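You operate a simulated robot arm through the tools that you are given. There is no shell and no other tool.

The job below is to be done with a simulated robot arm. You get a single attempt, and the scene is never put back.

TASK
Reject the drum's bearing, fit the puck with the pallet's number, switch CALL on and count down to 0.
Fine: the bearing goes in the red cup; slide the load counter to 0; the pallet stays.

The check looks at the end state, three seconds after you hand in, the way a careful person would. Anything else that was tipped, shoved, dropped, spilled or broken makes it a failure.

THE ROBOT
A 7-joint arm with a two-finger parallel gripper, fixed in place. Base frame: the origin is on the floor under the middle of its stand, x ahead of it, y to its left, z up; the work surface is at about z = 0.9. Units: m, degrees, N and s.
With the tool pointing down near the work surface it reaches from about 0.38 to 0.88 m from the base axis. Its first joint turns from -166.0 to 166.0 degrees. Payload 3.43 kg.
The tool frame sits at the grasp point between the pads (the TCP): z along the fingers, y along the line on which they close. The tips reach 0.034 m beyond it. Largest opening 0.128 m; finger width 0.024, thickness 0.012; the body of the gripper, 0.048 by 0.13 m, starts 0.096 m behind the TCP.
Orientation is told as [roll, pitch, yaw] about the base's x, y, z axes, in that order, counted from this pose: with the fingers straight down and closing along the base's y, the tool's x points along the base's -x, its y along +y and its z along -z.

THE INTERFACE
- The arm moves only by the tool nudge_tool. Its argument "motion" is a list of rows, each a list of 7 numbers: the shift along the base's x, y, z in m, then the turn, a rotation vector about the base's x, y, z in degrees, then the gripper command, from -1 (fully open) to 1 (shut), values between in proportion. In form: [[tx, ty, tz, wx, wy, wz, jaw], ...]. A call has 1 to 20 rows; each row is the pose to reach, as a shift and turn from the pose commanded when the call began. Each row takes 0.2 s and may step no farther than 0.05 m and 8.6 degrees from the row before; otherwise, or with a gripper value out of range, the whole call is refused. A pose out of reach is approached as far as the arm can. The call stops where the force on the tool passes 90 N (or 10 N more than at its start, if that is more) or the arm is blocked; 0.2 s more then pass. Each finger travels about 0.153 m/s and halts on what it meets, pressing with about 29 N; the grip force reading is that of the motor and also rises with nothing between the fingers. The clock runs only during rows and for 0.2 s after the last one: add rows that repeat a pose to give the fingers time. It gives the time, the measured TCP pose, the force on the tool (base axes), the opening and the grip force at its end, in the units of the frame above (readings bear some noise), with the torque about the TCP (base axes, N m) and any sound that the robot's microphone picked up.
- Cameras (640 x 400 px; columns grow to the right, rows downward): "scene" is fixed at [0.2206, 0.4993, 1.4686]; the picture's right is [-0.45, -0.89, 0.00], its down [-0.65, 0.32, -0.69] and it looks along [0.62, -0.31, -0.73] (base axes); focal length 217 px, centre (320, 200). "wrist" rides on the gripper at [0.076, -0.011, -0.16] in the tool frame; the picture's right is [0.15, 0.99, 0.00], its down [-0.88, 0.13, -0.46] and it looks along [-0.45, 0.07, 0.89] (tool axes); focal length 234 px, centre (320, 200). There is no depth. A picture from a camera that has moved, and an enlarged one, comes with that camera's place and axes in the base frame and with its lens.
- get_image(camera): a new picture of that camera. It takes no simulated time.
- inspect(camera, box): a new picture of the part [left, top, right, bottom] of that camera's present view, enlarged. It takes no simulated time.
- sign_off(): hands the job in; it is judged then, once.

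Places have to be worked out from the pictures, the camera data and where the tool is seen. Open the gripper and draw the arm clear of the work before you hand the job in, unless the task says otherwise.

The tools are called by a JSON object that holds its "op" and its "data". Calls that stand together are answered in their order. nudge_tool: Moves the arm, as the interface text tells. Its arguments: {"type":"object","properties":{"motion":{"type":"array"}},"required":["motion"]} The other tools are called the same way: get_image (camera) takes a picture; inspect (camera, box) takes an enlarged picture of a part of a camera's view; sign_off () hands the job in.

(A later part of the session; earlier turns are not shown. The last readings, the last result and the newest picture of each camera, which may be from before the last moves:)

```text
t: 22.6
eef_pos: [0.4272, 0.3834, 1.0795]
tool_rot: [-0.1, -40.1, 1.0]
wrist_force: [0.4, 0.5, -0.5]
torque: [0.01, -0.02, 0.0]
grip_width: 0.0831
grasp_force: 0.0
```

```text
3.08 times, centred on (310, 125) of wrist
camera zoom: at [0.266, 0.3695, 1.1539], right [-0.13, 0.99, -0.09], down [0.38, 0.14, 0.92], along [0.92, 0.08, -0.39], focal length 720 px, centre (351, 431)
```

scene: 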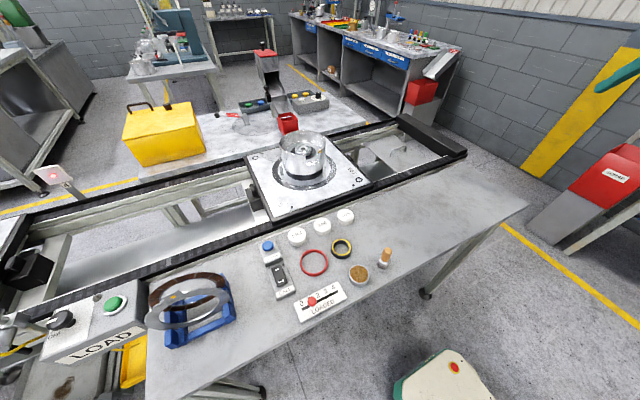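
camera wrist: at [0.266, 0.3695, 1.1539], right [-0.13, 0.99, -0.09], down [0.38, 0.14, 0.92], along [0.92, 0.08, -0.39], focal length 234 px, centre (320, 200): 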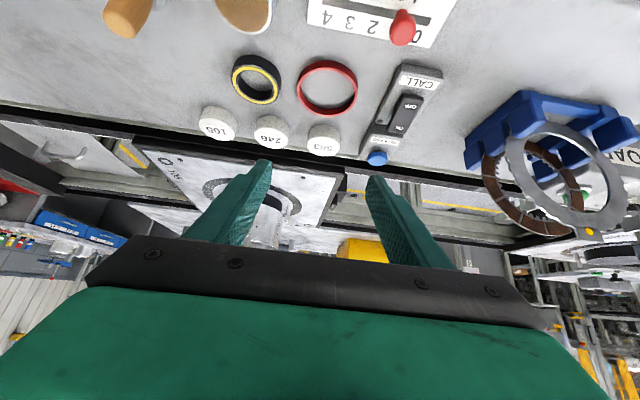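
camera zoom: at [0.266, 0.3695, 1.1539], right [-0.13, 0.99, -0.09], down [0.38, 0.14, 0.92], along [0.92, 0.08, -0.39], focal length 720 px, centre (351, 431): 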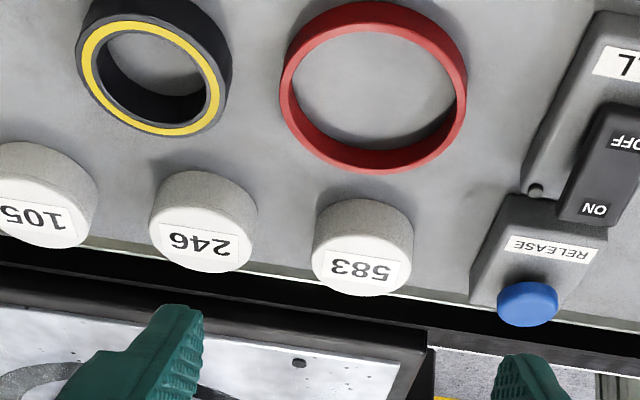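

The ring is just an open ring standing on the table (inner diameter about 70 mm, bearing 59 mm), yet it is the only red receptacle the arm can reach. First I go above the drum to take out the bearing, estimated at (0.857, 0.249), top z≈1.02.

{"op": "nudge_tool", "data": {"motion": [[0, 0, 0.035, 0, 8, 0, -0.5], [0, 0, 0.07, 0, 16, 0, -0.5], [0.02, 0, 0.1, 0, 24, 0, -0.5], [0.05, -0.01, 0.12, 0, 32, 0, -0.5], [0.09, -0.02, 0.13, 0, 40, 0, -0.5], [0.135, -0.035, 0.13, 0, 40, -1, -0.5], [0.18, -0.05, 0.13, 0, 40, -1, -0.5], [0.225, -0.065, 0.13, 0, 40, -1, -0.5], [0.27, -0.08, 0.12, 0, 40, -1, -0.5], [0.315, -0.095, 0.1, 0, 40, -1, -0.5], [0.36, -0.11, 0.09, 0, 40, -1, -0.5], [0.4, -0.122, 0.08, 0, 40, -1, -0.5], [0.43, -0.134, 0.07, 0, 40, -1, -0.5], [0.43, -0.134, 0.07, 0, 40, -1, -0.5]]}}

{"op": "get_image", "data": {"camera": "wrist"}}

{"op": "get_image", "data": {"camera": "scene"}}

```text
refused: row 10 steps farther than a row can; nothing moved
```

```text
taken
camera wrist: at [0.266, 0.3695, 1.1539], right [-0.13, 0.99, -0.09], down [0.38, 0.14, 0.92], along [0.92, 0.08, -0.39], focal length 234 px, centre (320, 200)
```

wrist: 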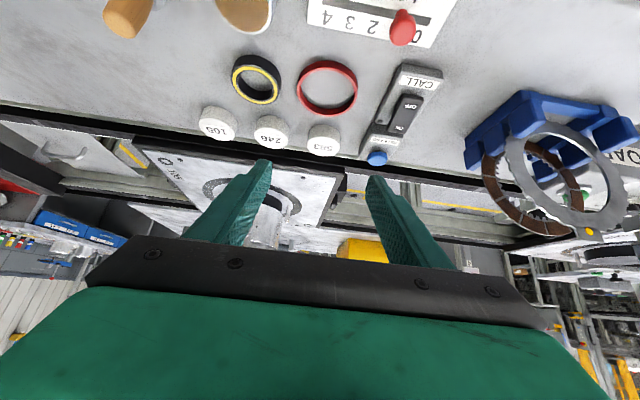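

```text
taken
```

scene: 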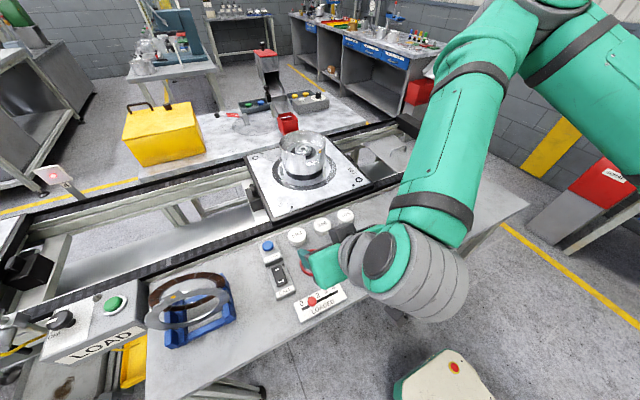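

That call was refused for a slightly long step; I resend with shorter steps.

{"op": "nudge_tool", "data": {"motion": [[0, 0, 0.035, 0, 8, 0, -0.5], [0, 0, 0.07, 0, 16, 0, -0.5], [0.02, 0, 0.1, 0, 24, 0, -0.5], [0.05, -0.01, 0.12, 0, 32, 0, -0.5], [0.09, -0.02, 0.13, 0, 40, 0, -0.5], [0.13, -0.035, 0.13, 0, 40, -1, -0.5], [0.17, -0.05, 0.13, 0, 40, -1, -0.5], [0.21, -0.065, 0.13, 0, 40, -1, -0.5], [0.25, -0.08, 0.12, 0, 40, -1, -0.5], [0.29, -0.09, 0.11, 0, 40, -1, -0.5], [0.33, -0.1, 0.1, 0, 40, -1, -0.5], [0.37, -0.112, 0.09, 0, 40, -1, -0.5], [0.4, -0.124, 0.08, 0, 40, -1, -0.5], [0.43, -0.134, 0.07, 0, 40, -1, -0.5], [0.43, -0.134, 0.07, 0, 40, -1, -0.5]]}}

{"op": "get_image", "data": {"camera": "wrist"}}

{"op": "get_image", "data": {"camera": "scene"}}

```text
t: 25.8
eef_pos: [0.8315, 0.2415, 1.1453]
tool_rot: [0.3, 0.1, 0.0]
wrist_force: [0.5, -0.1, 0.6]
torque: [-0.04, 0.01, -0.05]
grip_width: 0.0958
grasp_force: 0.0
out of reach, approached as far as the arm can: row 13, 14, 15
```

```text
taken
camera wrist: at [0.7554, 0.2307, 1.3064], right [-0.15, 0.99, 0.01], down [0.88, 0.13, 0.46], along [0.45, 0.07, -0.89], focal length 234 px, centre (320, 200)
```

wrist: 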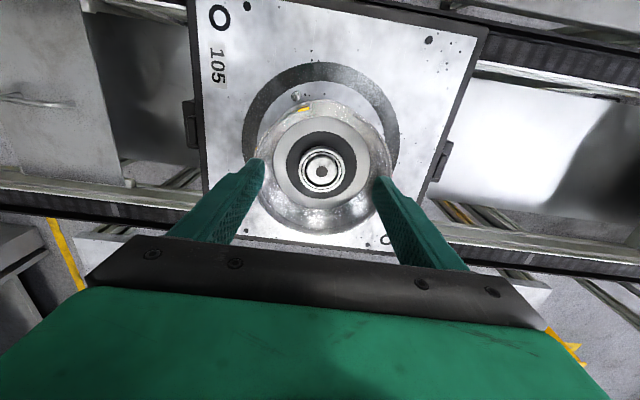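

```text
taken
```

scene: 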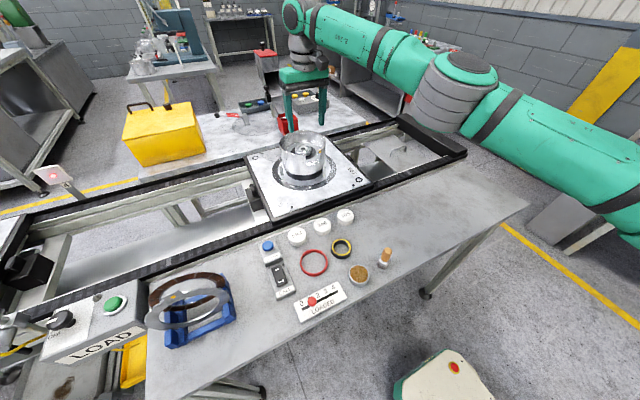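

Upright, the arm stops at radius 0.866, so a tilt of about 10° is needed for the bearing at 0.89. I zoom in to refine the bearing's centre.

{"op": "inspect", "data": {"camera": "wrist", "box": [270, 120, 370, 220]}}

{"op": "inspect", "data": {"camera": "scene", "box": [270, 120, 340, 164]}}

```text
4.00 times, centred on (320, 170) of wrist
camera zoom: at [0.7554, 0.2307, 1.3064], right [-0.15, 0.99, 0.01], down [0.88, 0.13, 0.46], along [0.45, 0.07, -0.89], focal length 937 px, centre (320, 320)
```

zoom: 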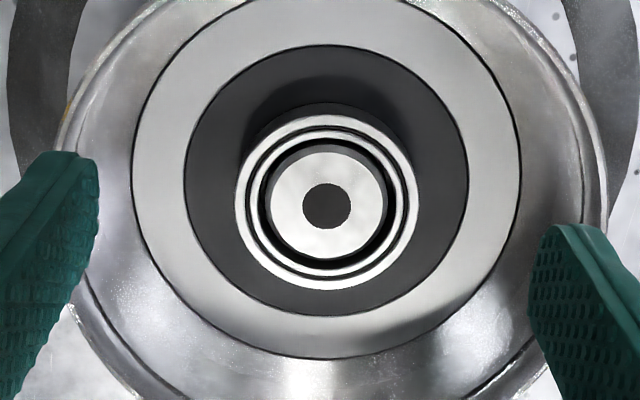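

```text
9.09 times, centred on (305, 142) of scene
camera zoom: at [0.2206, 0.4993, 1.4686], right [-0.45, -0.89, 0.0], down [-0.65, 0.32, -0.69], along [0.62, -0.31, -0.73], focal length 1975 px, centre (456, 727)
```

zoom: 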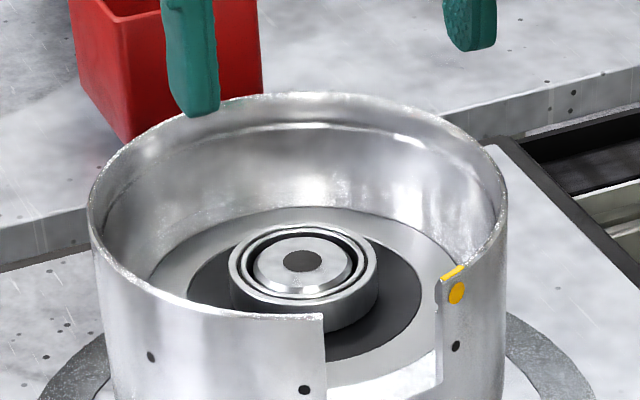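

Refined bearing centre: (0.857, 0.2495), top z≈1.022, seat ≈1.002. I tilt 10° outward and go to just above the rim over the bearing.

{"op": "nudge_tool", "data": {"motion": [[0.01, 0.004, -0.01, -0.2, -5, 0, -0.5], [0.0205, 0.008, -0.02, -0.3, -10, 0, -0.5], [0.0205, 0.008, -0.045, -0.3, -10, 0, -0.5], [0.0205, 0.008, -0.045, -0.3, -10, 0, -0.5]]}}

{"op": "get_image", "data": {"camera": "wrist"}}

{"op": "inspect", "data": {"camera": "scene", "box": [260, 80, 360, 180]}}

```text
t: 26.8
eef_pos: [0.8516, 0.2483, 1.1018]
tool_rot: [0.1, -10.1, -0.1]
wrist_force: [0.1, 0.5, 0.1]
torque: [0.03, 0.04, -0.03]
grip_width: 0.0959
grasp_force: 0.1
```

```text
taken
camera wrist: at [0.7487, 0.2369, 1.2467], right [-0.14, 0.99, -0.02], down [0.79, 0.13, 0.6], along [0.6, 0.07, -0.8], focal length 234 px, centre (320, 200)
```

wrist: 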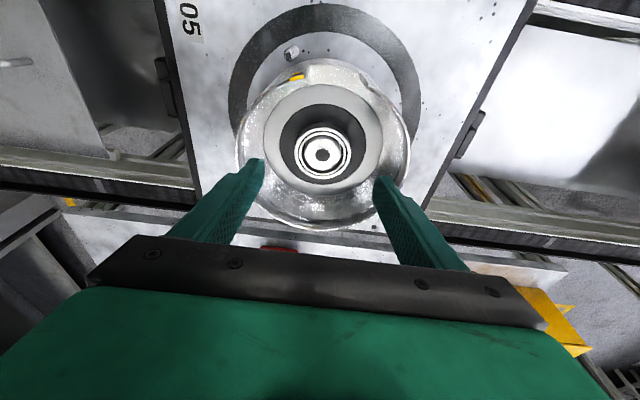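

```text
4.00 times, centred on (310, 130) of scene
camera zoom: at [0.2206, 0.4993, 1.4686], right [-0.45, -0.89, 0.0], down [-0.65, 0.32, -0.69], along [0.62, -0.31, -0.73], focal length 869 px, centre (360, 480)
```

zoom: 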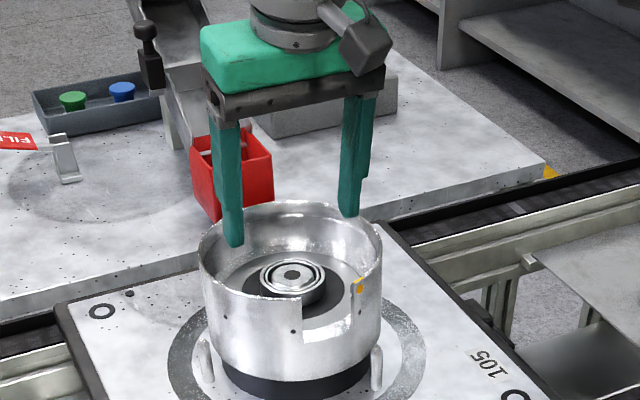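

Alignment is good (bearing computed at (0.856, 0.250)). I descend between the bearing and the drum wall, stopping just at bearing-top level first.

{"op": "nudge_tool", "data": {"motion": [[0, 0.0015, -0.015, 0, 0, 0, -0.5], [0, 0.0015, -0.03, 0, 0, 0, -0.5], [0, 0.0015, -0.045, 0, 0, 0, -0.5], [0, 0.0015, -0.045, 0, 0, 0, -0.5]]}}

{"op": "inspect", "data": {"camera": "wrist", "box": [220, 80, 420, 260]}}

{"op": "inspect", "data": {"camera": "scene", "box": [260, 110, 350, 180]}}

```text
t: 27.8
eef_pos: [0.8519, 0.2506, 1.057]
tool_rot: [0.2, -10.0, -0.2]
wrist_force: [-0.6, 0.1, 0.4]
torque: [0.01, 0.01, -0.01]
grip_width: 0.096
grasp_force: 0.1
```

```text
2.22 times, centred on (320, 170) of wrist
camera zoom: at [0.7483, 0.2394, 1.2012], right [-0.14, 0.99, -0.02], down [0.79, 0.13, 0.6], along [0.6, 0.07, -0.8], focal length 520 px, centre (320, 267)
```

zoom: 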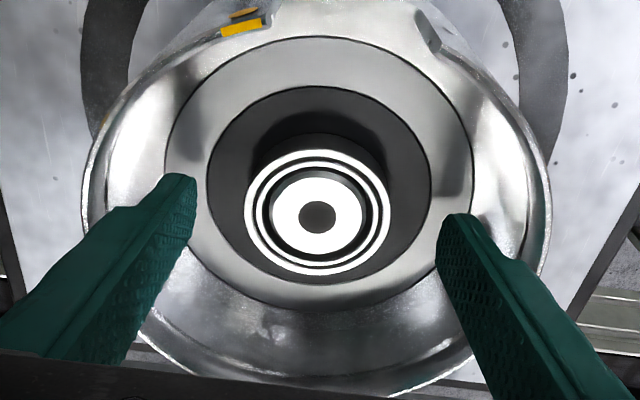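

```text
5.71 times, centred on (305, 145) of scene
camera zoom: at [0.2206, 0.4993, 1.4686], right [-0.45, -0.89, 0.0], down [-0.65, 0.32, -0.69], along [0.62, -0.31, -0.73], focal length 1242 px, centre (406, 514)
```

zoom: 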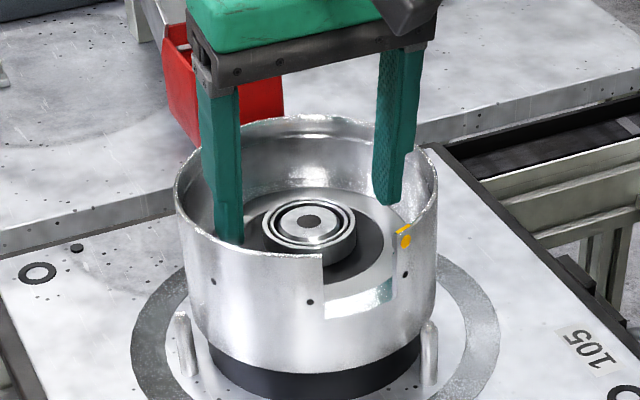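

The fingers straddle the bearing symmetrically. I lower 14 mm more so the tips flank the bearing just above its seat.

{"op": "nudge_tool", "data": {"motion": [[0, -0.0005, -0.007, 0, 0, 0, -0.5], [0, -0.0005, -0.013, 0, 0, 0, -0.5], [0, -0.0005, -0.013, 0, 0, 0, -0.5]]}}

{"op": "inspect", "data": {"camera": "scene", "box": [260, 110, 350, 180]}}

{"op": "inspect", "data": {"camera": "wrist", "box": [220, 80, 420, 260]}}

```text
t: 28.6
eef_pos: [0.8533, 0.2484, 1.0426]
tool_rot: [0.1, -9.9, -0.1]
wrist_force: [0.1, -0.7, 0.6]
torque: [0.06, 0.05, -0.01]
grip_width: 0.0961
grasp_force: 0.1
```

```text
5.71 times, centred on (305, 145) of scene
camera zoom: at [0.2206, 0.4993, 1.4686], right [-0.45, -0.89, 0.0], down [-0.65, 0.32, -0.69], along [0.62, -0.31, -0.73], focal length 1242 px, centre (406, 514)
```

zoom: 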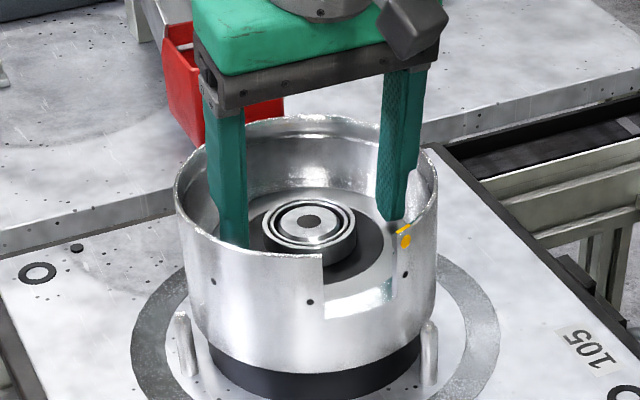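

```text
2.22 times, centred on (320, 170) of wrist
camera zoom: at [0.7489, 0.2371, 1.1882], right [-0.14, 0.99, -0.02], down [0.79, 0.13, 0.6], along [0.6, 0.07, -0.8], focal length 520 px, centre (320, 267)
```

zoom: 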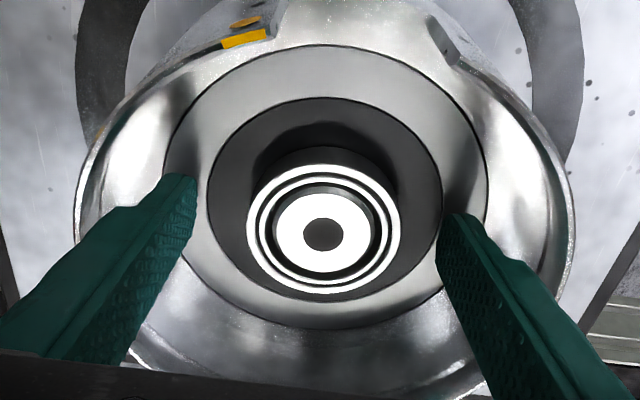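

Fingers are around the bearing, slightly low in y (about 2 mm); I correct and close gently on it.

{"op": "nudge_tool", "data": {"motion": [[0, 0.002, 0, 0, 0, 0, -0.3], [0, 0.002, 0, 0, 0, 0, -0.1], [0, 0.002, 0, 0, 0, 0, 0.05], [0, 0.002, 0, 0, 0, 0, 0.15], [0, 0.002, 0, 0, 0, 0, 0.3], [0, 0.002, 0, 0, 0, 0, 0.5], [0, 0.002, 0, 0, 0, 0, 0.5]]}}

{"op": "inspect", "data": {"camera": "wrist", "box": [220, 80, 420, 260]}}

```text
t: 30.2
eef_pos: [0.8519, 0.2525, 1.0422]
tool_rot: [0.0, -10.0, -0.2]
wrist_force: [2.1, -6.6, -1.6]
torque: [-0.18, -0.03, -0.03]
grip_width: 0.0592
grasp_force: 28.9
```

```text
2.22 times, centred on (320, 170) of wrist
camera zoom: at [0.7492, 0.2407, 1.1881], right [-0.14, 0.99, -0.03], down [0.79, 0.13, 0.6], along [0.6, 0.07, -0.8], focal length 520 px, centre (320, 267)
```

zoom: 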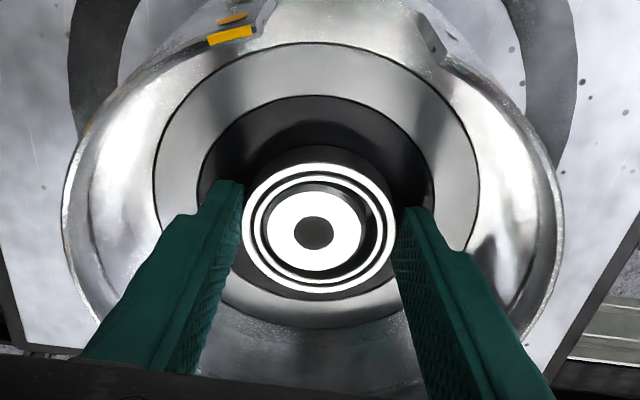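

The bearing is gripped (59 mm, 29 N) with a small side force from my 2 mm offset. I relieve that and lift straight up slowly.

{"op": "nudge_tool", "data": {"motion": [[0, -0.002, 0, 0, 0, 0, 0.5], [0, -0.002, 0.003, 0, 0, 0, 0.5], [0, -0.002, 0.008, 0, 0, 0, 0.5], [0, -0.002, 0.015, 0, 0, 0, 0.5], [0, -0.002, 0.025, 0, 0, 0, 0.5], [0, -0.002, 0.025, 0, 0, 0, 0.5]]}}

{"op": "inspect", "data": {"camera": "wrist", "box": [220, 80, 420, 260]}}

{"op": "inspect", "data": {"camera": "scene", "box": [260, 110, 350, 180]}}

```text
t: 31.6
eef_pos: [0.8542, 0.2499, 1.0683]
tool_rot: [0.1, -10.0, 0.0]
wrist_force: [0.5, 0.9, -2.0]
torque: [-0.01, 0.03, 0.01]
grip_width: 0.0593
grasp_force: 29.5
```

```text
2.22 times, centred on (320, 170) of wrist
camera zoom: at [0.7502, 0.2392, 1.2133], right [-0.14, 0.99, -0.02], down [0.79, 0.13, 0.6], along [0.6, 0.07, -0.8], focal length 520 px, centre (320, 267)
```

zoom: 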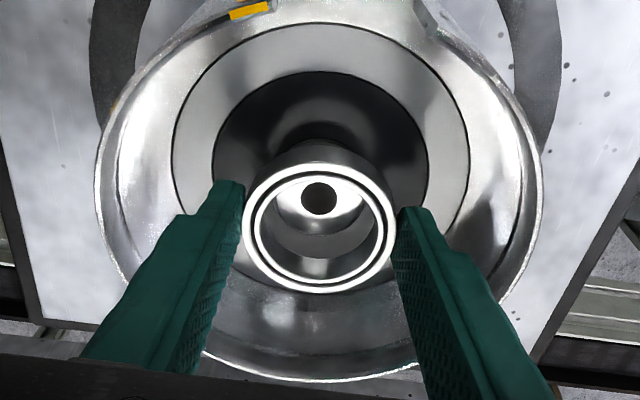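

```text
5.71 times, centred on (305, 145) of scene
camera zoom: at [0.2206, 0.4993, 1.4686], right [-0.45, -0.89, 0.0], down [-0.65, 0.32, -0.69], along [0.62, -0.31, -0.73], focal length 1242 px, centre (406, 514)
```

zoom: 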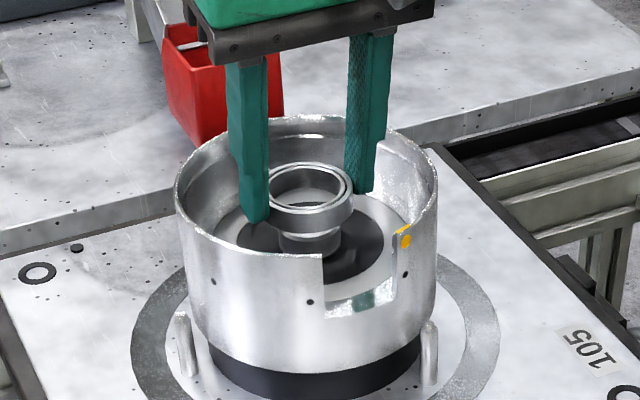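

The bearing is a ring that came cleanly off a central spindle. I lift it well clear of the drum and carry it towards the red ring at about (0.486, 0.384).

{"op": "nudge_tool", "data": {"motion": [[0, 0, 0.03, 0, 0, 0, 0.5], [0, 0, 0.065, 0, 0, 0, 0.5], [0, 0, 0.1, 0, 0, 0, 0.5], [-0.02, 0.007, 0.12, 0, 0, 0, 0.5], [-0.055, 0.02, 0.125, 0, 0, 0, 0.5], [-0.095, 0.034, 0.125, 0, 0, 0, 0.5], [-0.135, 0.049, 0.125, 0, 0, 0, 0.5], [-0.175, 0.063, 0.12, 0, 0, 0, 0.5], [-0.215, 0.078, 0.11, 0, 0, 0, 0.5], [-0.255, 0.092, 0.09, 0, 0, 0, 0.5], [-0.29, 0.105, 0.065, 0, 0, 0, 0.5], [-0.32, 0.116, 0.04, 0, 0, 0, 0.5], [-0.345, 0.125, 0.02, 0, 0, 0, 0.5], [-0.37, 0.134, 0.0, 0, 0, 0, 0.5], [-0.37, 0.134, 0.0, 0, 0, 0, 0.5]]}}

{"op": "get_image", "data": {"camera": "wrist"}}

{"op": "get_image", "data": {"camera": "scene"}}

```text
t: 34.8
eef_pos: [0.4849, 0.3831, 1.0699]
tool_rot: [0.1, -10.0, -0.2]
wrist_force: [0.6, -0.4, -1.4]
torque: [0.06, 0.12, -0.02]
grip_width: 0.059
grasp_force: 29.5
```

```text
taken
camera wrist: at [0.3814, 0.3724, 1.2145], right [-0.14, 0.99, -0.02], down [0.79, 0.13, 0.6], along [0.6, 0.07, -0.8], focal length 234 px, centre (320, 200)
```

wrist: 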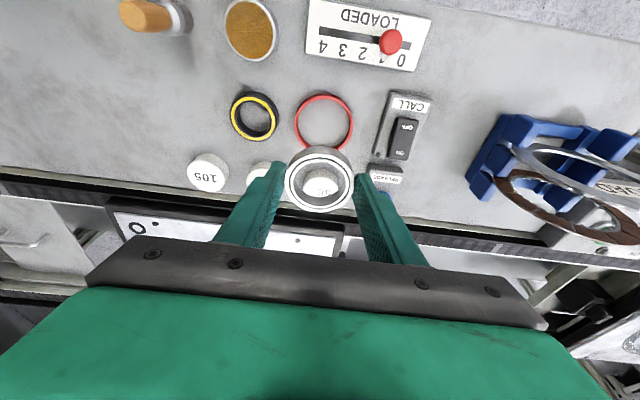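

```text
taken
```

scene: 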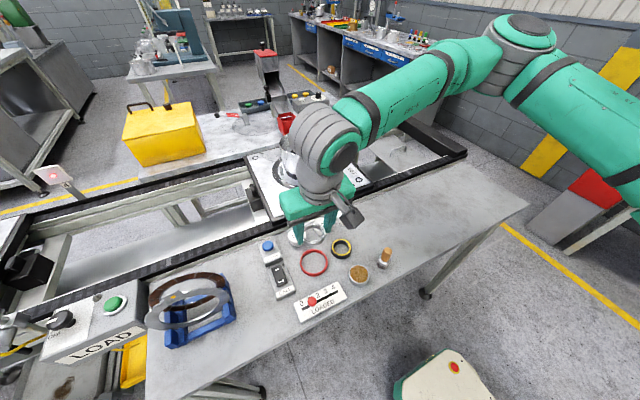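

Bearing in hand above the near table. I zoom to get the ring's centre and height accurately before lowering.

{"op": "inspect", "data": {"camera": "wrist", "box": [270, 80, 380, 220]}}

{"op": "inspect", "data": {"camera": "scene", "box": [280, 205, 360, 285]}}

```text
2.86 times, centred on (325, 150) of wrist
camera zoom: at [0.3814, 0.3724, 1.2145], right [-0.14, 0.99, -0.02], down [0.79, 0.13, 0.6], along [0.6, 0.07, -0.8], focal length 669 px, centre (306, 343)
```

zoom: 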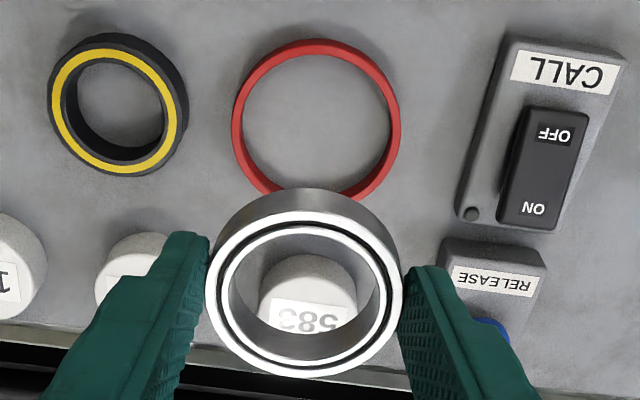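

```text
5.00 times, centred on (320, 245) of scene
camera zoom: at [0.2206, 0.4993, 1.4686], right [-0.45, -0.89, 0.0], down [-0.65, 0.32, -0.69], along [0.62, -0.31, -0.73], focal length 1086 px, centre (320, -25)
```

zoom: 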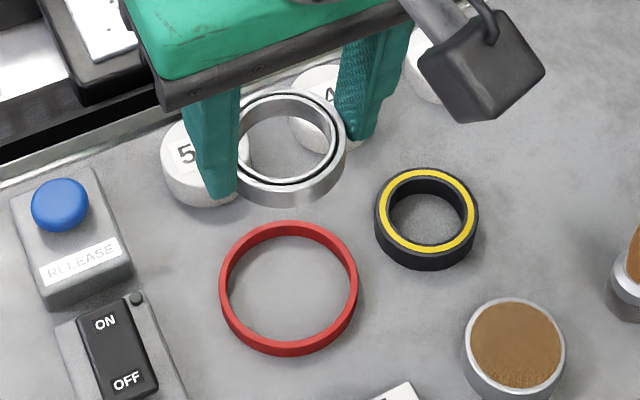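

Ring centre averages to about (0.485, 0.385), with the bearing 3 mm ahead of the TCP. I lower to about 3–4 cm above the ring and compare directly.

{"op": "nudge_tool", "data": {"motion": [[-0.002, 0.001, -0.03, 0, 0, 0, 0.5], [-0.003, 0.0015, -0.06, 0, 0, 0, 0.5], [-0.003, 0.0015, -0.09, 0, 0, 0, 0.5], [-0.003, 0.0015, -0.09, 0, 0, 0, 0.5]]}}

{"op": "inspect", "data": {"camera": "wrist", "box": [240, 100, 400, 240]}}

{"op": "inspect", "data": {"camera": "scene", "box": [280, 225, 350, 285]}}

```text
t: 35.8
eef_pos: [0.4808, 0.3854, 0.9797]
tool_rot: [0.1, -10.0, -0.1]
wrist_force: [0.4, 0.4, -1.0]
torque: [0.0, 0.01, -0.01]
grip_width: 0.0593
grasp_force: 28.7
```

```text
2.86 times, centred on (320, 170) of wrist
camera zoom: at [0.3773, 0.3732, 1.1237], right [-0.14, 0.99, -0.02], down [0.79, 0.13, 0.6], along [0.6, 0.07, -0.8], focal length 669 px, centre (320, 286)
```

zoom: 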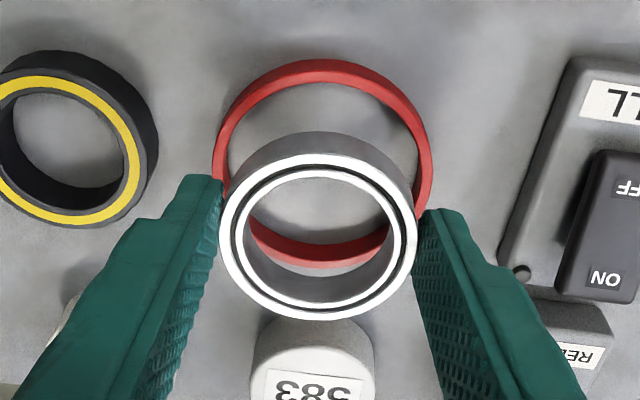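

```text
6.67 times, centred on (315, 255) of scene
camera zoom: at [0.2206, 0.4993, 1.4686], right [-0.45, -0.89, 0.0], down [-0.65, 0.32, -0.69], along [0.62, -0.31, -0.73], focal length 1448 px, centre (353, -167)
```

zoom: 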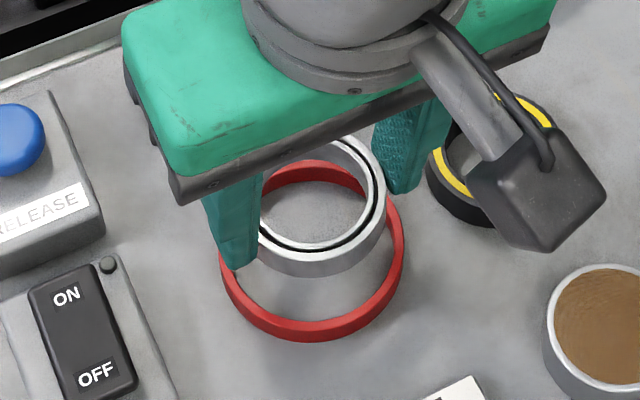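

Bearing and ring centres agree within about 1 mm. I lower until the finger tips are just above the ring's rim and check the gap.

{"op": "nudge_tool", "data": {"motion": [[0.0008, 0, -0.012, 0, 0, 0, 0.5], [0.0008, 0, -0.022, 0, 0, 0, 0.5], [0.0008, 0, -0.022, 0, 0, 0, 0.5]]}}

{"op": "inspect", "data": {"camera": "wrist", "box": [240, 100, 400, 240]}}

{"op": "inspect", "data": {"camera": "scene", "box": [280, 225, 350, 285]}}

```text
t: 36.6
eef_pos: [0.4822, 0.3858, 0.9564]
tool_rot: [0.1, -10.0, 0.0]
wrist_force: [-0.6, -0.1, -1.9]
torque: [0.01, 0.05, 0.04]
grip_width: 0.0592
grasp_force: 28.9
```

```text
2.86 times, centred on (320, 170) of wrist
camera zoom: at [0.3779, 0.3741, 1.1011], right [-0.14, 0.99, -0.02], down [0.79, 0.13, 0.6], along [0.6, 0.07, -0.8], focal length 669 px, centre (320, 286)
```

zoom: 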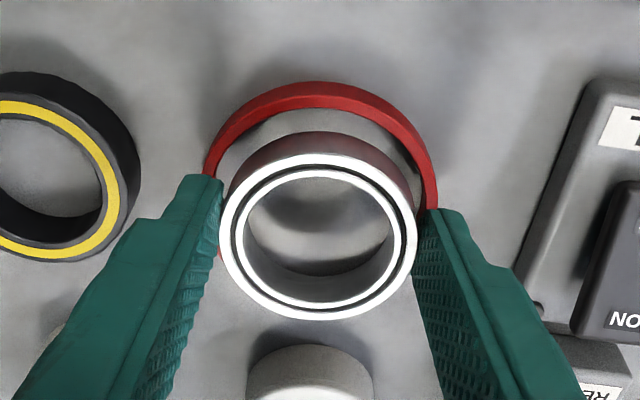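

```text
6.67 times, centred on (315, 255) of scene
camera zoom: at [0.2206, 0.4993, 1.4686], right [-0.45, -0.89, 0.0], down [-0.65, 0.32, -0.69], along [0.62, -0.31, -0.73], focal length 1448 px, centre (353, -167)
```

zoom: 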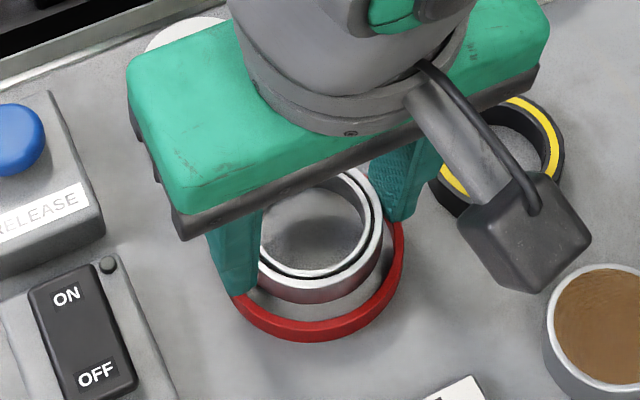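

The bearing hovers concentric over the ring, tips about 9 mm above its rim. I lower 5 mm more, nudge 1.5 mm back and release gently with a limited opening.

{"op": "nudge_tool", "data": {"motion": [[-0.001, 0.0, -0.003, 0, 0, 0, 0.5], [-0.0015, 0.0, -0.0055, 0, 0, 0, 0.5], [-0.0015, 0.0, -0.0055, 0, 0, 0, 0.5], [-0.0015, 0.0, -0.0055, 0, 0, 0, 0.05], [-0.0015, 0.0, -0.0055, 0, 0, 0, -0.05], [-0.0015, 0.0, -0.0055, 0, 0, 0, -0.12], [-0.0015, 0.0, -0.0055, 0, 0, 0, -0.12]]}}

{"op": "inspect", "data": {"camera": "wrist", "box": [240, 100, 400, 240]}}

{"op": "inspect", "data": {"camera": "scene", "box": [280, 225, 350, 285]}}

```text
t: 38.2
eef_pos: [0.4793, 0.3856, 0.9522]
tool_rot: [0.1, -10.0, -0.1]
wrist_force: [0.5, -0.6, -0.4]
torque: [-0.03, 0.0, 0.0]
grip_width: 0.0716
grasp_force: 0.0
```

```text
2.86 times, centred on (320, 170) of wrist
camera zoom: at [0.3761, 0.3741, 1.0963], right [-0.14, 0.99, -0.02], down [0.79, 0.13, 0.6], along [0.6, 0.07, -0.8], focal length 669 px, centre (320, 286)
```

zoom: 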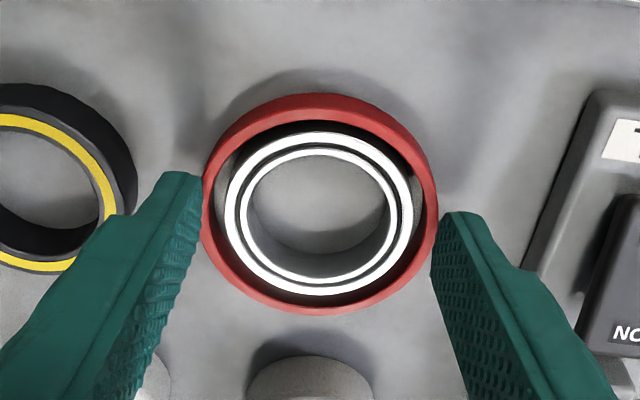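

```text
6.67 times, centred on (315, 255) of scene
camera zoom: at [0.2206, 0.4993, 1.4686], right [-0.45, -0.89, 0.0], down [-0.65, 0.32, -0.69], along [0.62, -0.31, -0.73], focal length 1448 px, centre (353, -167)
```

zoom: 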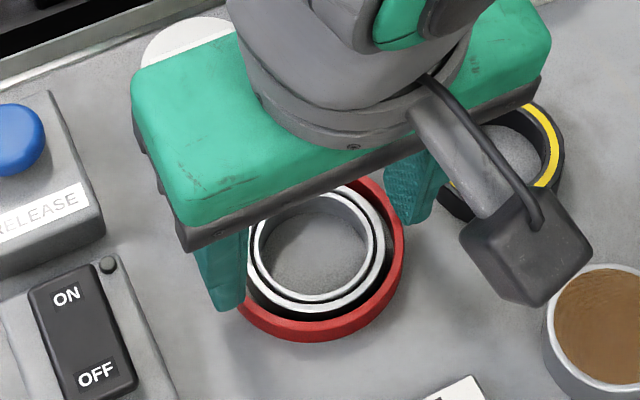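

The bearing dropped flat inside the red ring. I rise straight up and move over puck 105, then look at the empty spindle from the scene camera.

{"op": "nudge_tool", "data": {"motion": [[0, 0, 0.02, 0, 0, 0, -0.12], [0, 0, 0.05, 0, 0, 0, -0.12], [0, 0, 0.09, 0, 0, 0, -0.2], [0.02, -0.03, 0.11, 0, 3, 0, -0.2], [0.045, -0.07, 0.12, 0, 6, 0, -0.2], [0.07, -0.11, 0.12, 0, 10, 0, -0.2], [0.09, -0.145, 0.12, 0, 10, 0, -0.2], [0.105, -0.16, 0.12, 0, 10, 0, -0.2], [0.105, -0.16, 0.12, 0, 10, 0, -0.2]]}}

{"op": "get_image", "data": {"camera": "wrist"}}

{"op": "inspect", "data": {"camera": "scene", "box": [260, 110, 350, 180]}}

{"op": "get_image", "data": {"camera": "scene"}}

```text
t: 40.2
eef_pos: [0.5848, 0.226, 1.0694]
tool_rot: [0.1, 0.0, -0.1]
wrist_force: [0.3, -0.3, 0.2]
torque: [0.02, 0.0, -0.02]
grip_width: 0.0769
grasp_force: 0.0
```

```text
taken
camera wrist: at [0.5075, 0.2145, 1.2298], right [-0.15, 0.99, 0.0], down [0.88, 0.13, 0.46], along [0.45, 0.07, -0.89], focal length 234 px, centre (320, 200)
```

wrist: 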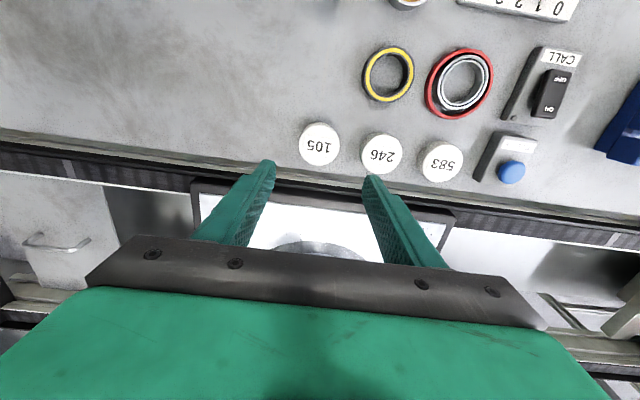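

```text
5.71 times, centred on (305, 145) of scene
camera zoom: at [0.2206, 0.4993, 1.4686], right [-0.45, -0.89, 0.0], down [-0.65, 0.32, -0.69], along [0.62, -0.31, -0.73], focal length 1242 px, centre (406, 514)
```

zoom: 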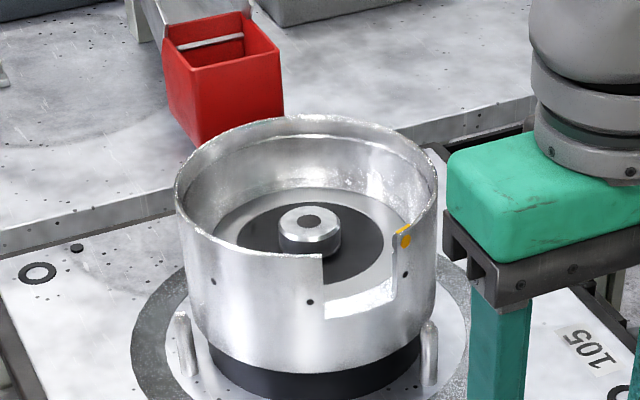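

```text
taken
```

scene: 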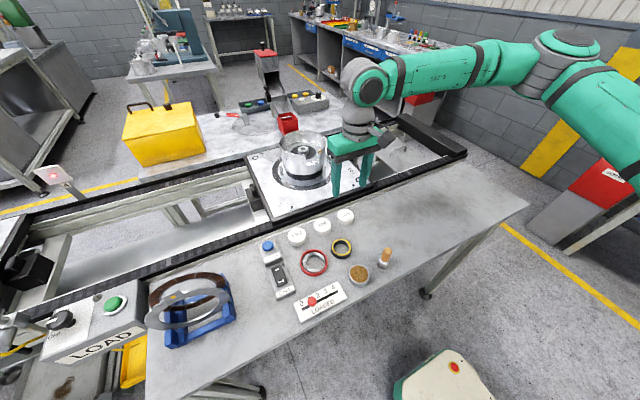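

The drum now shows a chamfered spindle about 40 mm wide. I zoom in on puck 105 to place the grasp.

{"op": "inspect", "data": {"camera": "wrist", "box": [280, 100, 360, 180]}}

{"op": "inspect", "data": {"camera": "scene", "box": [310, 195, 380, 240]}}

```text
5.00 times, centred on (320, 140) of wrist
camera zoom: at [0.5075, 0.2145, 1.2298], right [-0.15, 0.99, 0.0], down [0.88, 0.13, 0.46], along [0.45, 0.07, -0.89], focal length 1171 px, centre (320, 500)
```

zoom: 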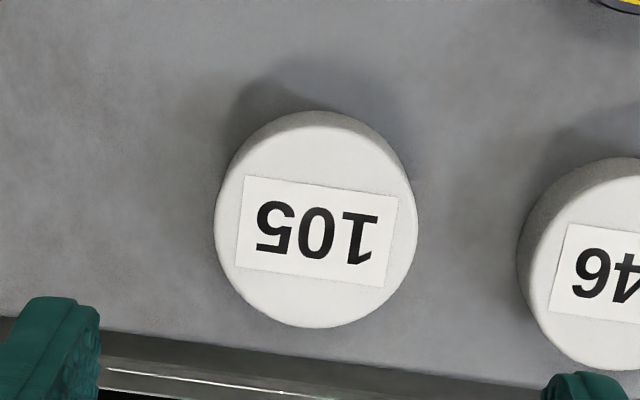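

```text
8.89 times, centred on (345, 218) of scene
camera zoom: at [0.2206, 0.4993, 1.4686], right [-0.45, -0.89, 0.0], down [-0.65, 0.32, -0.69], along [0.62, -0.31, -0.73], focal length 1931 px, centre (98, 44)
```

zoom: 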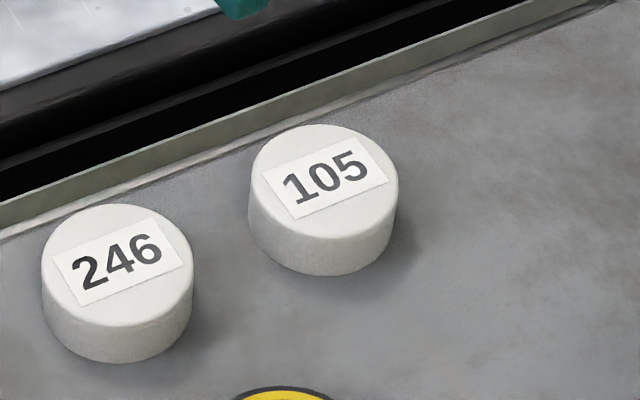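

Puck 105 is centred at about (0.583, 0.2255), 54 mm wide, about 23 mm high. I tilt 10° (needed later at the drum) and descend around it in stages.

{"op": "nudge_tool", "data": {"motion": [[-0.003, 0, -0.02, 0, -5, 0, -0.2], [-0.007, 0, -0.045, 0, -10, 0, -0.2], [-0.007, 0, -0.085, 0, -10, 0, -0.2], [-0.007, 0, -0.1, 0, -10, 0, -0.2], [-0.007, 0, -0.1, 0, -10, 0, -0.2]]}}

{"op": "inspect", "data": {"camera": "wrist", "box": [240, 100, 400, 240]}}

{"op": "inspect", "data": {"camera": "scene", "box": [305, 180, 385, 240]}}

```text
t: 41.4
eef_pos: [0.5769, 0.2255, 0.9721]
tool_rot: [0.2, -10.0, -0.2]
wrist_force: [1.0, 0.3, -0.4]
torque: [0.0, 0.02, 0.04]
grip_width: 0.0767
grasp_force: 0.1
```

```text
2.86 times, centred on (320, 170) of wrist
camera zoom: at [0.4737, 0.2138, 1.1158], right [-0.14, 0.99, -0.02], down [0.79, 0.13, 0.6], along [0.6, 0.07, -0.8], focal length 669 px, centre (320, 286)
```

zoom: 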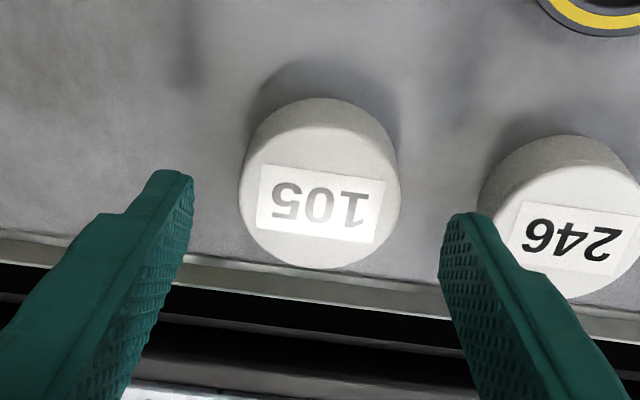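

```text
6.67 times, centred on (345, 210) of scene
camera zoom: at [0.2206, 0.4993, 1.4686], right [-0.45, -0.89, 0.0], down [-0.65, 0.32, -0.69], along [0.62, -0.31, -0.73], focal length 1448 px, centre (153, 133)
```

zoom: 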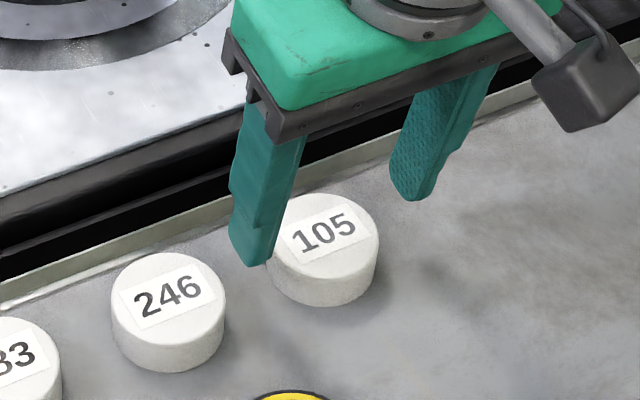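

Alignment is right; I descend the remaining 31 mm so the tips stop about 5 mm above the table, then close on the puck.

{"op": "nudge_tool", "data": {"motion": [[0, -0.0005, -0.012, 0, 0, 0, -0.2], [0, -0.0005, -0.024, 0, 0, 0, -0.2], [0, -0.0005, -0.0315, 0, 0, 0, -0.2], [0, -0.0005, -0.0315, 0, 0, 0, -0.2]]}}

{"op": "inspect", "data": {"camera": "wrist", "box": [240, 100, 400, 240]}}

{"op": "inspect", "data": {"camera": "scene", "box": [305, 180, 385, 240]}}

```text
t: 42.4
eef_pos: [0.5759, 0.2226, 0.9394]
tool_rot: [0.1, -10.0, -0.2]
wrist_force: [0.2, 0.8, 0.2]
torque: [0.01, -0.01, 0.01]
grip_width: 0.0769
grasp_force: 0.2
```

```text
2.86 times, centred on (320, 170) of wrist
camera zoom: at [0.473, 0.2121, 1.0844], right [-0.14, 0.99, -0.02], down [0.79, 0.13, 0.6], along [0.6, 0.07, -0.8], focal length 669 px, centre (320, 286)
```

zoom: 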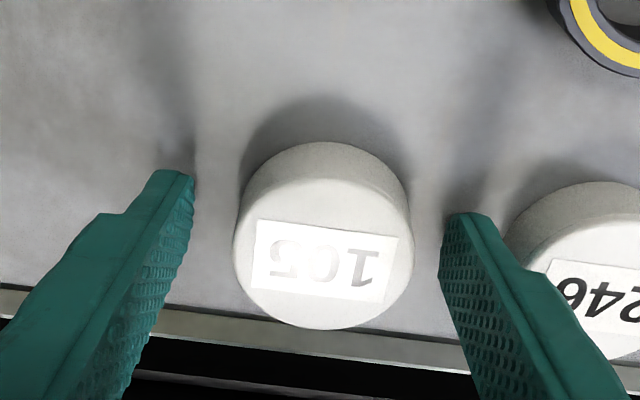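

```text
6.67 times, centred on (345, 210) of scene
camera zoom: at [0.2206, 0.4993, 1.4686], right [-0.45, -0.89, 0.0], down [-0.65, 0.32, -0.69], along [0.62, -0.31, -0.73], focal length 1448 px, centre (153, 133)
```

zoom: 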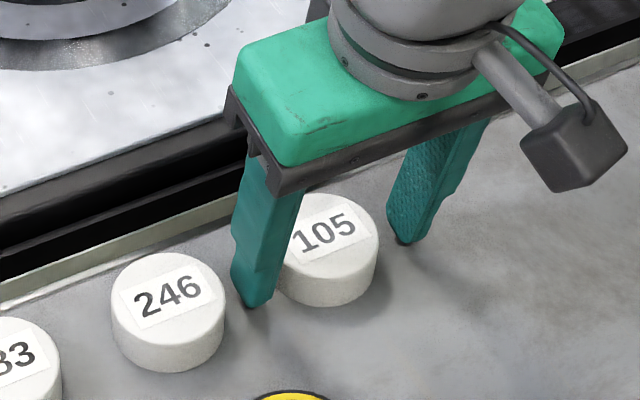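

Puck is about 2 mm towards +y relative to the finger middle; I correct that and close gently.

{"op": "nudge_tool", "data": {"motion": [[0.001, 0.002, 0, 0, 0, 0, -0.1], [0.001, 0.002, 0, 0, 0, 0, 0.05], [0.001, 0.002, 0, 0, 0, 0, 0.15], [0.001, 0.002, 0, 0, 0, 0, 0.3], [0.001, 0.002, 0, 0, 0, 0, 0.5], [0.001, 0.002, 0, 0, 0, 0, 0.5]]}}

{"op": "inspect", "data": {"camera": "wrist", "box": [240, 100, 400, 240]}}

```text
t: 43.8
eef_pos: [0.5798, 0.2257, 0.94]
tool_rot: [0.1, -10.0, -0.3]
wrist_force: [0.1, -1.0, 3.0]
torque: [-0.08, -0.05, -0.03]
grip_width: 0.0523
grasp_force: 29.2
```

```text
2.86 times, centred on (320, 170) of wrist
camera zoom: at [0.4763, 0.2142, 1.0844], right [-0.14, 0.99, -0.02], down [0.79, 0.13, 0.6], along [0.6, 0.07, -0.8], focal length 669 px, centre (320, 286)
```

zoom: 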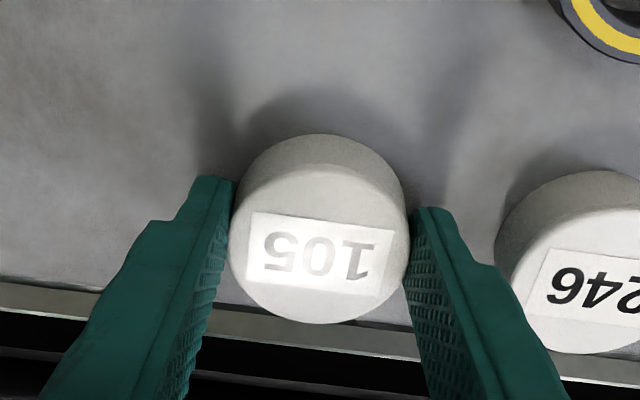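

Puck gripped (52.3 mm, 29 N). I lift it straight up and carry it above the drum's spindle, which I place at (0.858, 0.250), top z≈1.022.

{"op": "nudge_tool", "data": {"motion": [[0, 0, 0.01, 0, 0, 0, 0.5], [0, 0, 0.04, 0, 0, 0, 0.5], [0, 0, 0.08, 0, 0, 0, 0.5], [0, 0, 0.12, 0, 0, 0, 0.5], [0, 0, 0.16, 0, 0, 0, 0.5], [0.01, 0.001, 0.2, 0, 0, 0, 0.5], [0.04, 0.004, 0.23, 0, 0, 0, 0.5], [0.08, 0.008, 0.24, 0, 0, 0, 0.5], [0.12, 0.011, 0.24, 0, 0, 0, 0.5], [0.16, 0.015, 0.24, 0, 0, 0, 0.5], [0.2, 0.019, 0.24, 0, 0, 0, 0.5], [0.23, 0.022, 0.24, 0, 0, 0, 0.5], [0.23, 0.022, 0.24, 0, 0, 0, 0.5]]}}

{"op": "get_image", "data": {"camera": "wrist"}}

{"op": "inspect", "data": {"camera": "scene", "box": [250, 60, 370, 180]}}

```text
t: 46.6
eef_pos: [0.8075, 0.2514, 1.1801]
tool_rot: [0.0, -10.0, 0.0]
wrist_force: [0.7, 0.6, 0.4]
torque: [-0.02, -0.01, 0.02]
grip_width: 0.0528
grasp_force: 28.9
```

```text
taken
camera wrist: at [0.7045, 0.2395, 1.3242], right [-0.14, 0.99, -0.02], down [0.79, 0.13, 0.6], along [0.6, 0.07, -0.8], focal length 234 px, centre (320, 200)
```

wrist: 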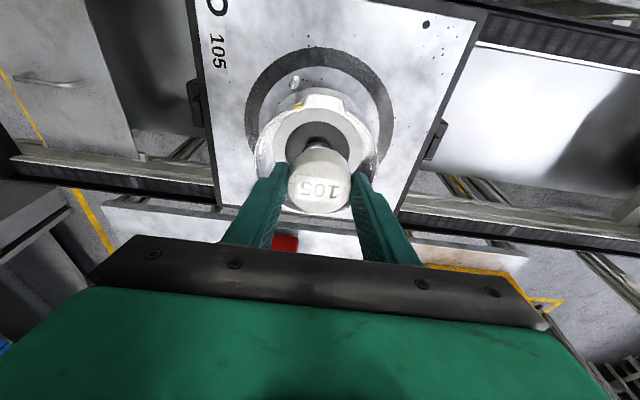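

```text
3.33 times, centred on (310, 120) of scene
camera zoom: at [0.2206, 0.4993, 1.4686], right [-0.45, -0.89, 0.0], down [-0.65, 0.32, -0.69], along [0.62, -0.31, -0.73], focal length 724 px, centre (353, 467)
```

zoom: 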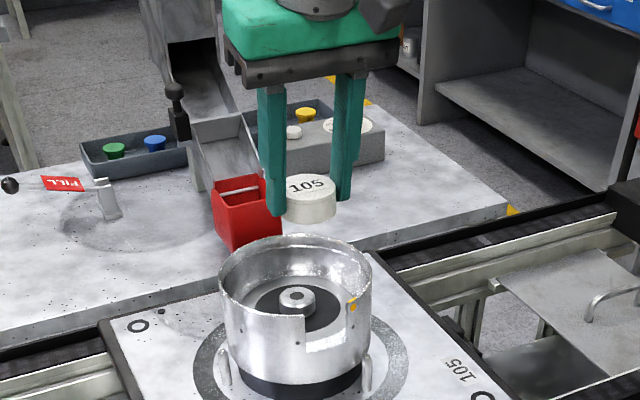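

I move over the spindle and down to about 3 cm above it, then compare in both pictures.

{"op": "nudge_tool", "data": {"motion": [[0.02, -0.001, -0.02, 0, 0, 0, 0.5], [0.04, -0.0015, -0.045, 0, 0, 0, 0.5], [0.047, -0.002, -0.08, 0, 0, 0, 0.5], [0.047, -0.002, -0.085, 0, 0, 0, 0.5], [0.047, -0.002, -0.085, 0, 0, 0, 0.5]]}}

{"op": "inspect", "data": {"camera": "wrist", "box": [220, 80, 420, 260]}}

{"op": "inspect", "data": {"camera": "scene", "box": [270, 100, 340, 170]}}

```text
t: 47.8
eef_pos: [0.8566, 0.2473, 1.0958]
tool_rot: [0.1, -10.0, -0.1]
wrist_force: [0.9, 0.0, -0.6]
torque: [-0.01, 0.01, 0.01]
grip_width: 0.0528
grasp_force: 29.0
```

```text
2.22 times, centred on (320, 170) of wrist
camera zoom: at [0.7535, 0.236, 1.2401], right [-0.14, 0.99, -0.02], down [0.79, 0.13, 0.6], along [0.6, 0.07, -0.8], focal length 520 px, centre (320, 267)
```

zoom: 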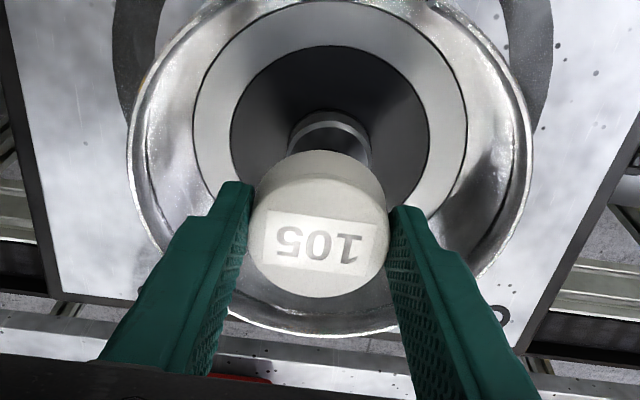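

```text
5.71 times, centred on (305, 135) of scene
camera zoom: at [0.2206, 0.4993, 1.4686], right [-0.45, -0.89, 0.0], down [-0.65, 0.32, -0.69], along [0.62, -0.31, -0.73], focal length 1242 px, centre (406, 571)
```

zoom: 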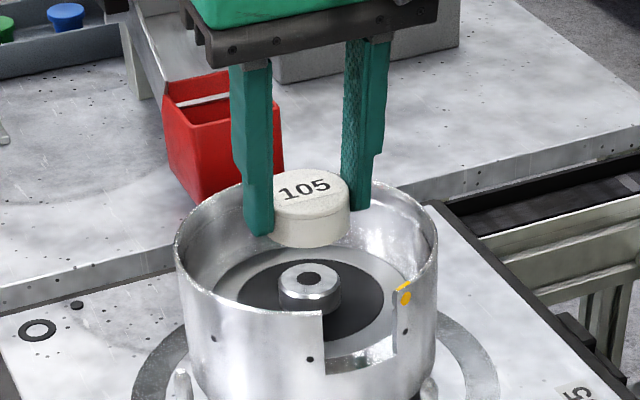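

The two views differ by some millimetres on the puck's position, so I zoom in further before lowering.

{"op": "inspect", "data": {"camera": "scene", "box": [288, 120, 324, 156]}}

{"op": "inspect", "data": {"camera": "wrist", "box": [280, 120, 370, 220]}}

```text
11.11 times, centred on (306, 138) of scene
camera zoom: at [0.2206, 0.4993, 1.4686], right [-0.45, -0.89, 0.0], down [-0.65, 0.32, -0.69], along [0.62, -0.31, -0.73], focal length 2414 px, centre (476, 889)
```

zoom: 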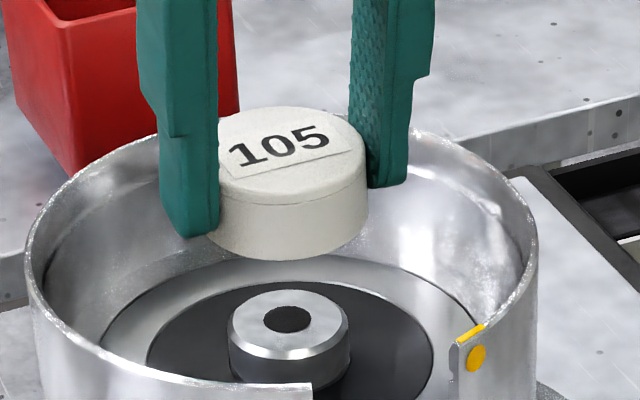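

```text
4.00 times, centred on (325, 170) of wrist
camera zoom: at [0.7535, 0.236, 1.2401], right [-0.14, 0.99, -0.02], down [0.79, 0.13, 0.6], along [0.6, 0.07, -0.8], focal length 937 px, centre (300, 320)
```

zoom: 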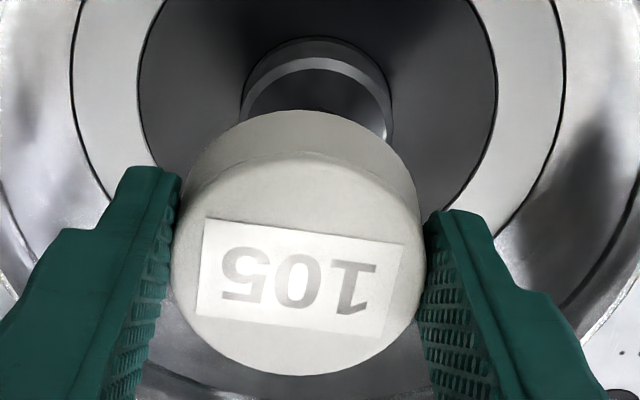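

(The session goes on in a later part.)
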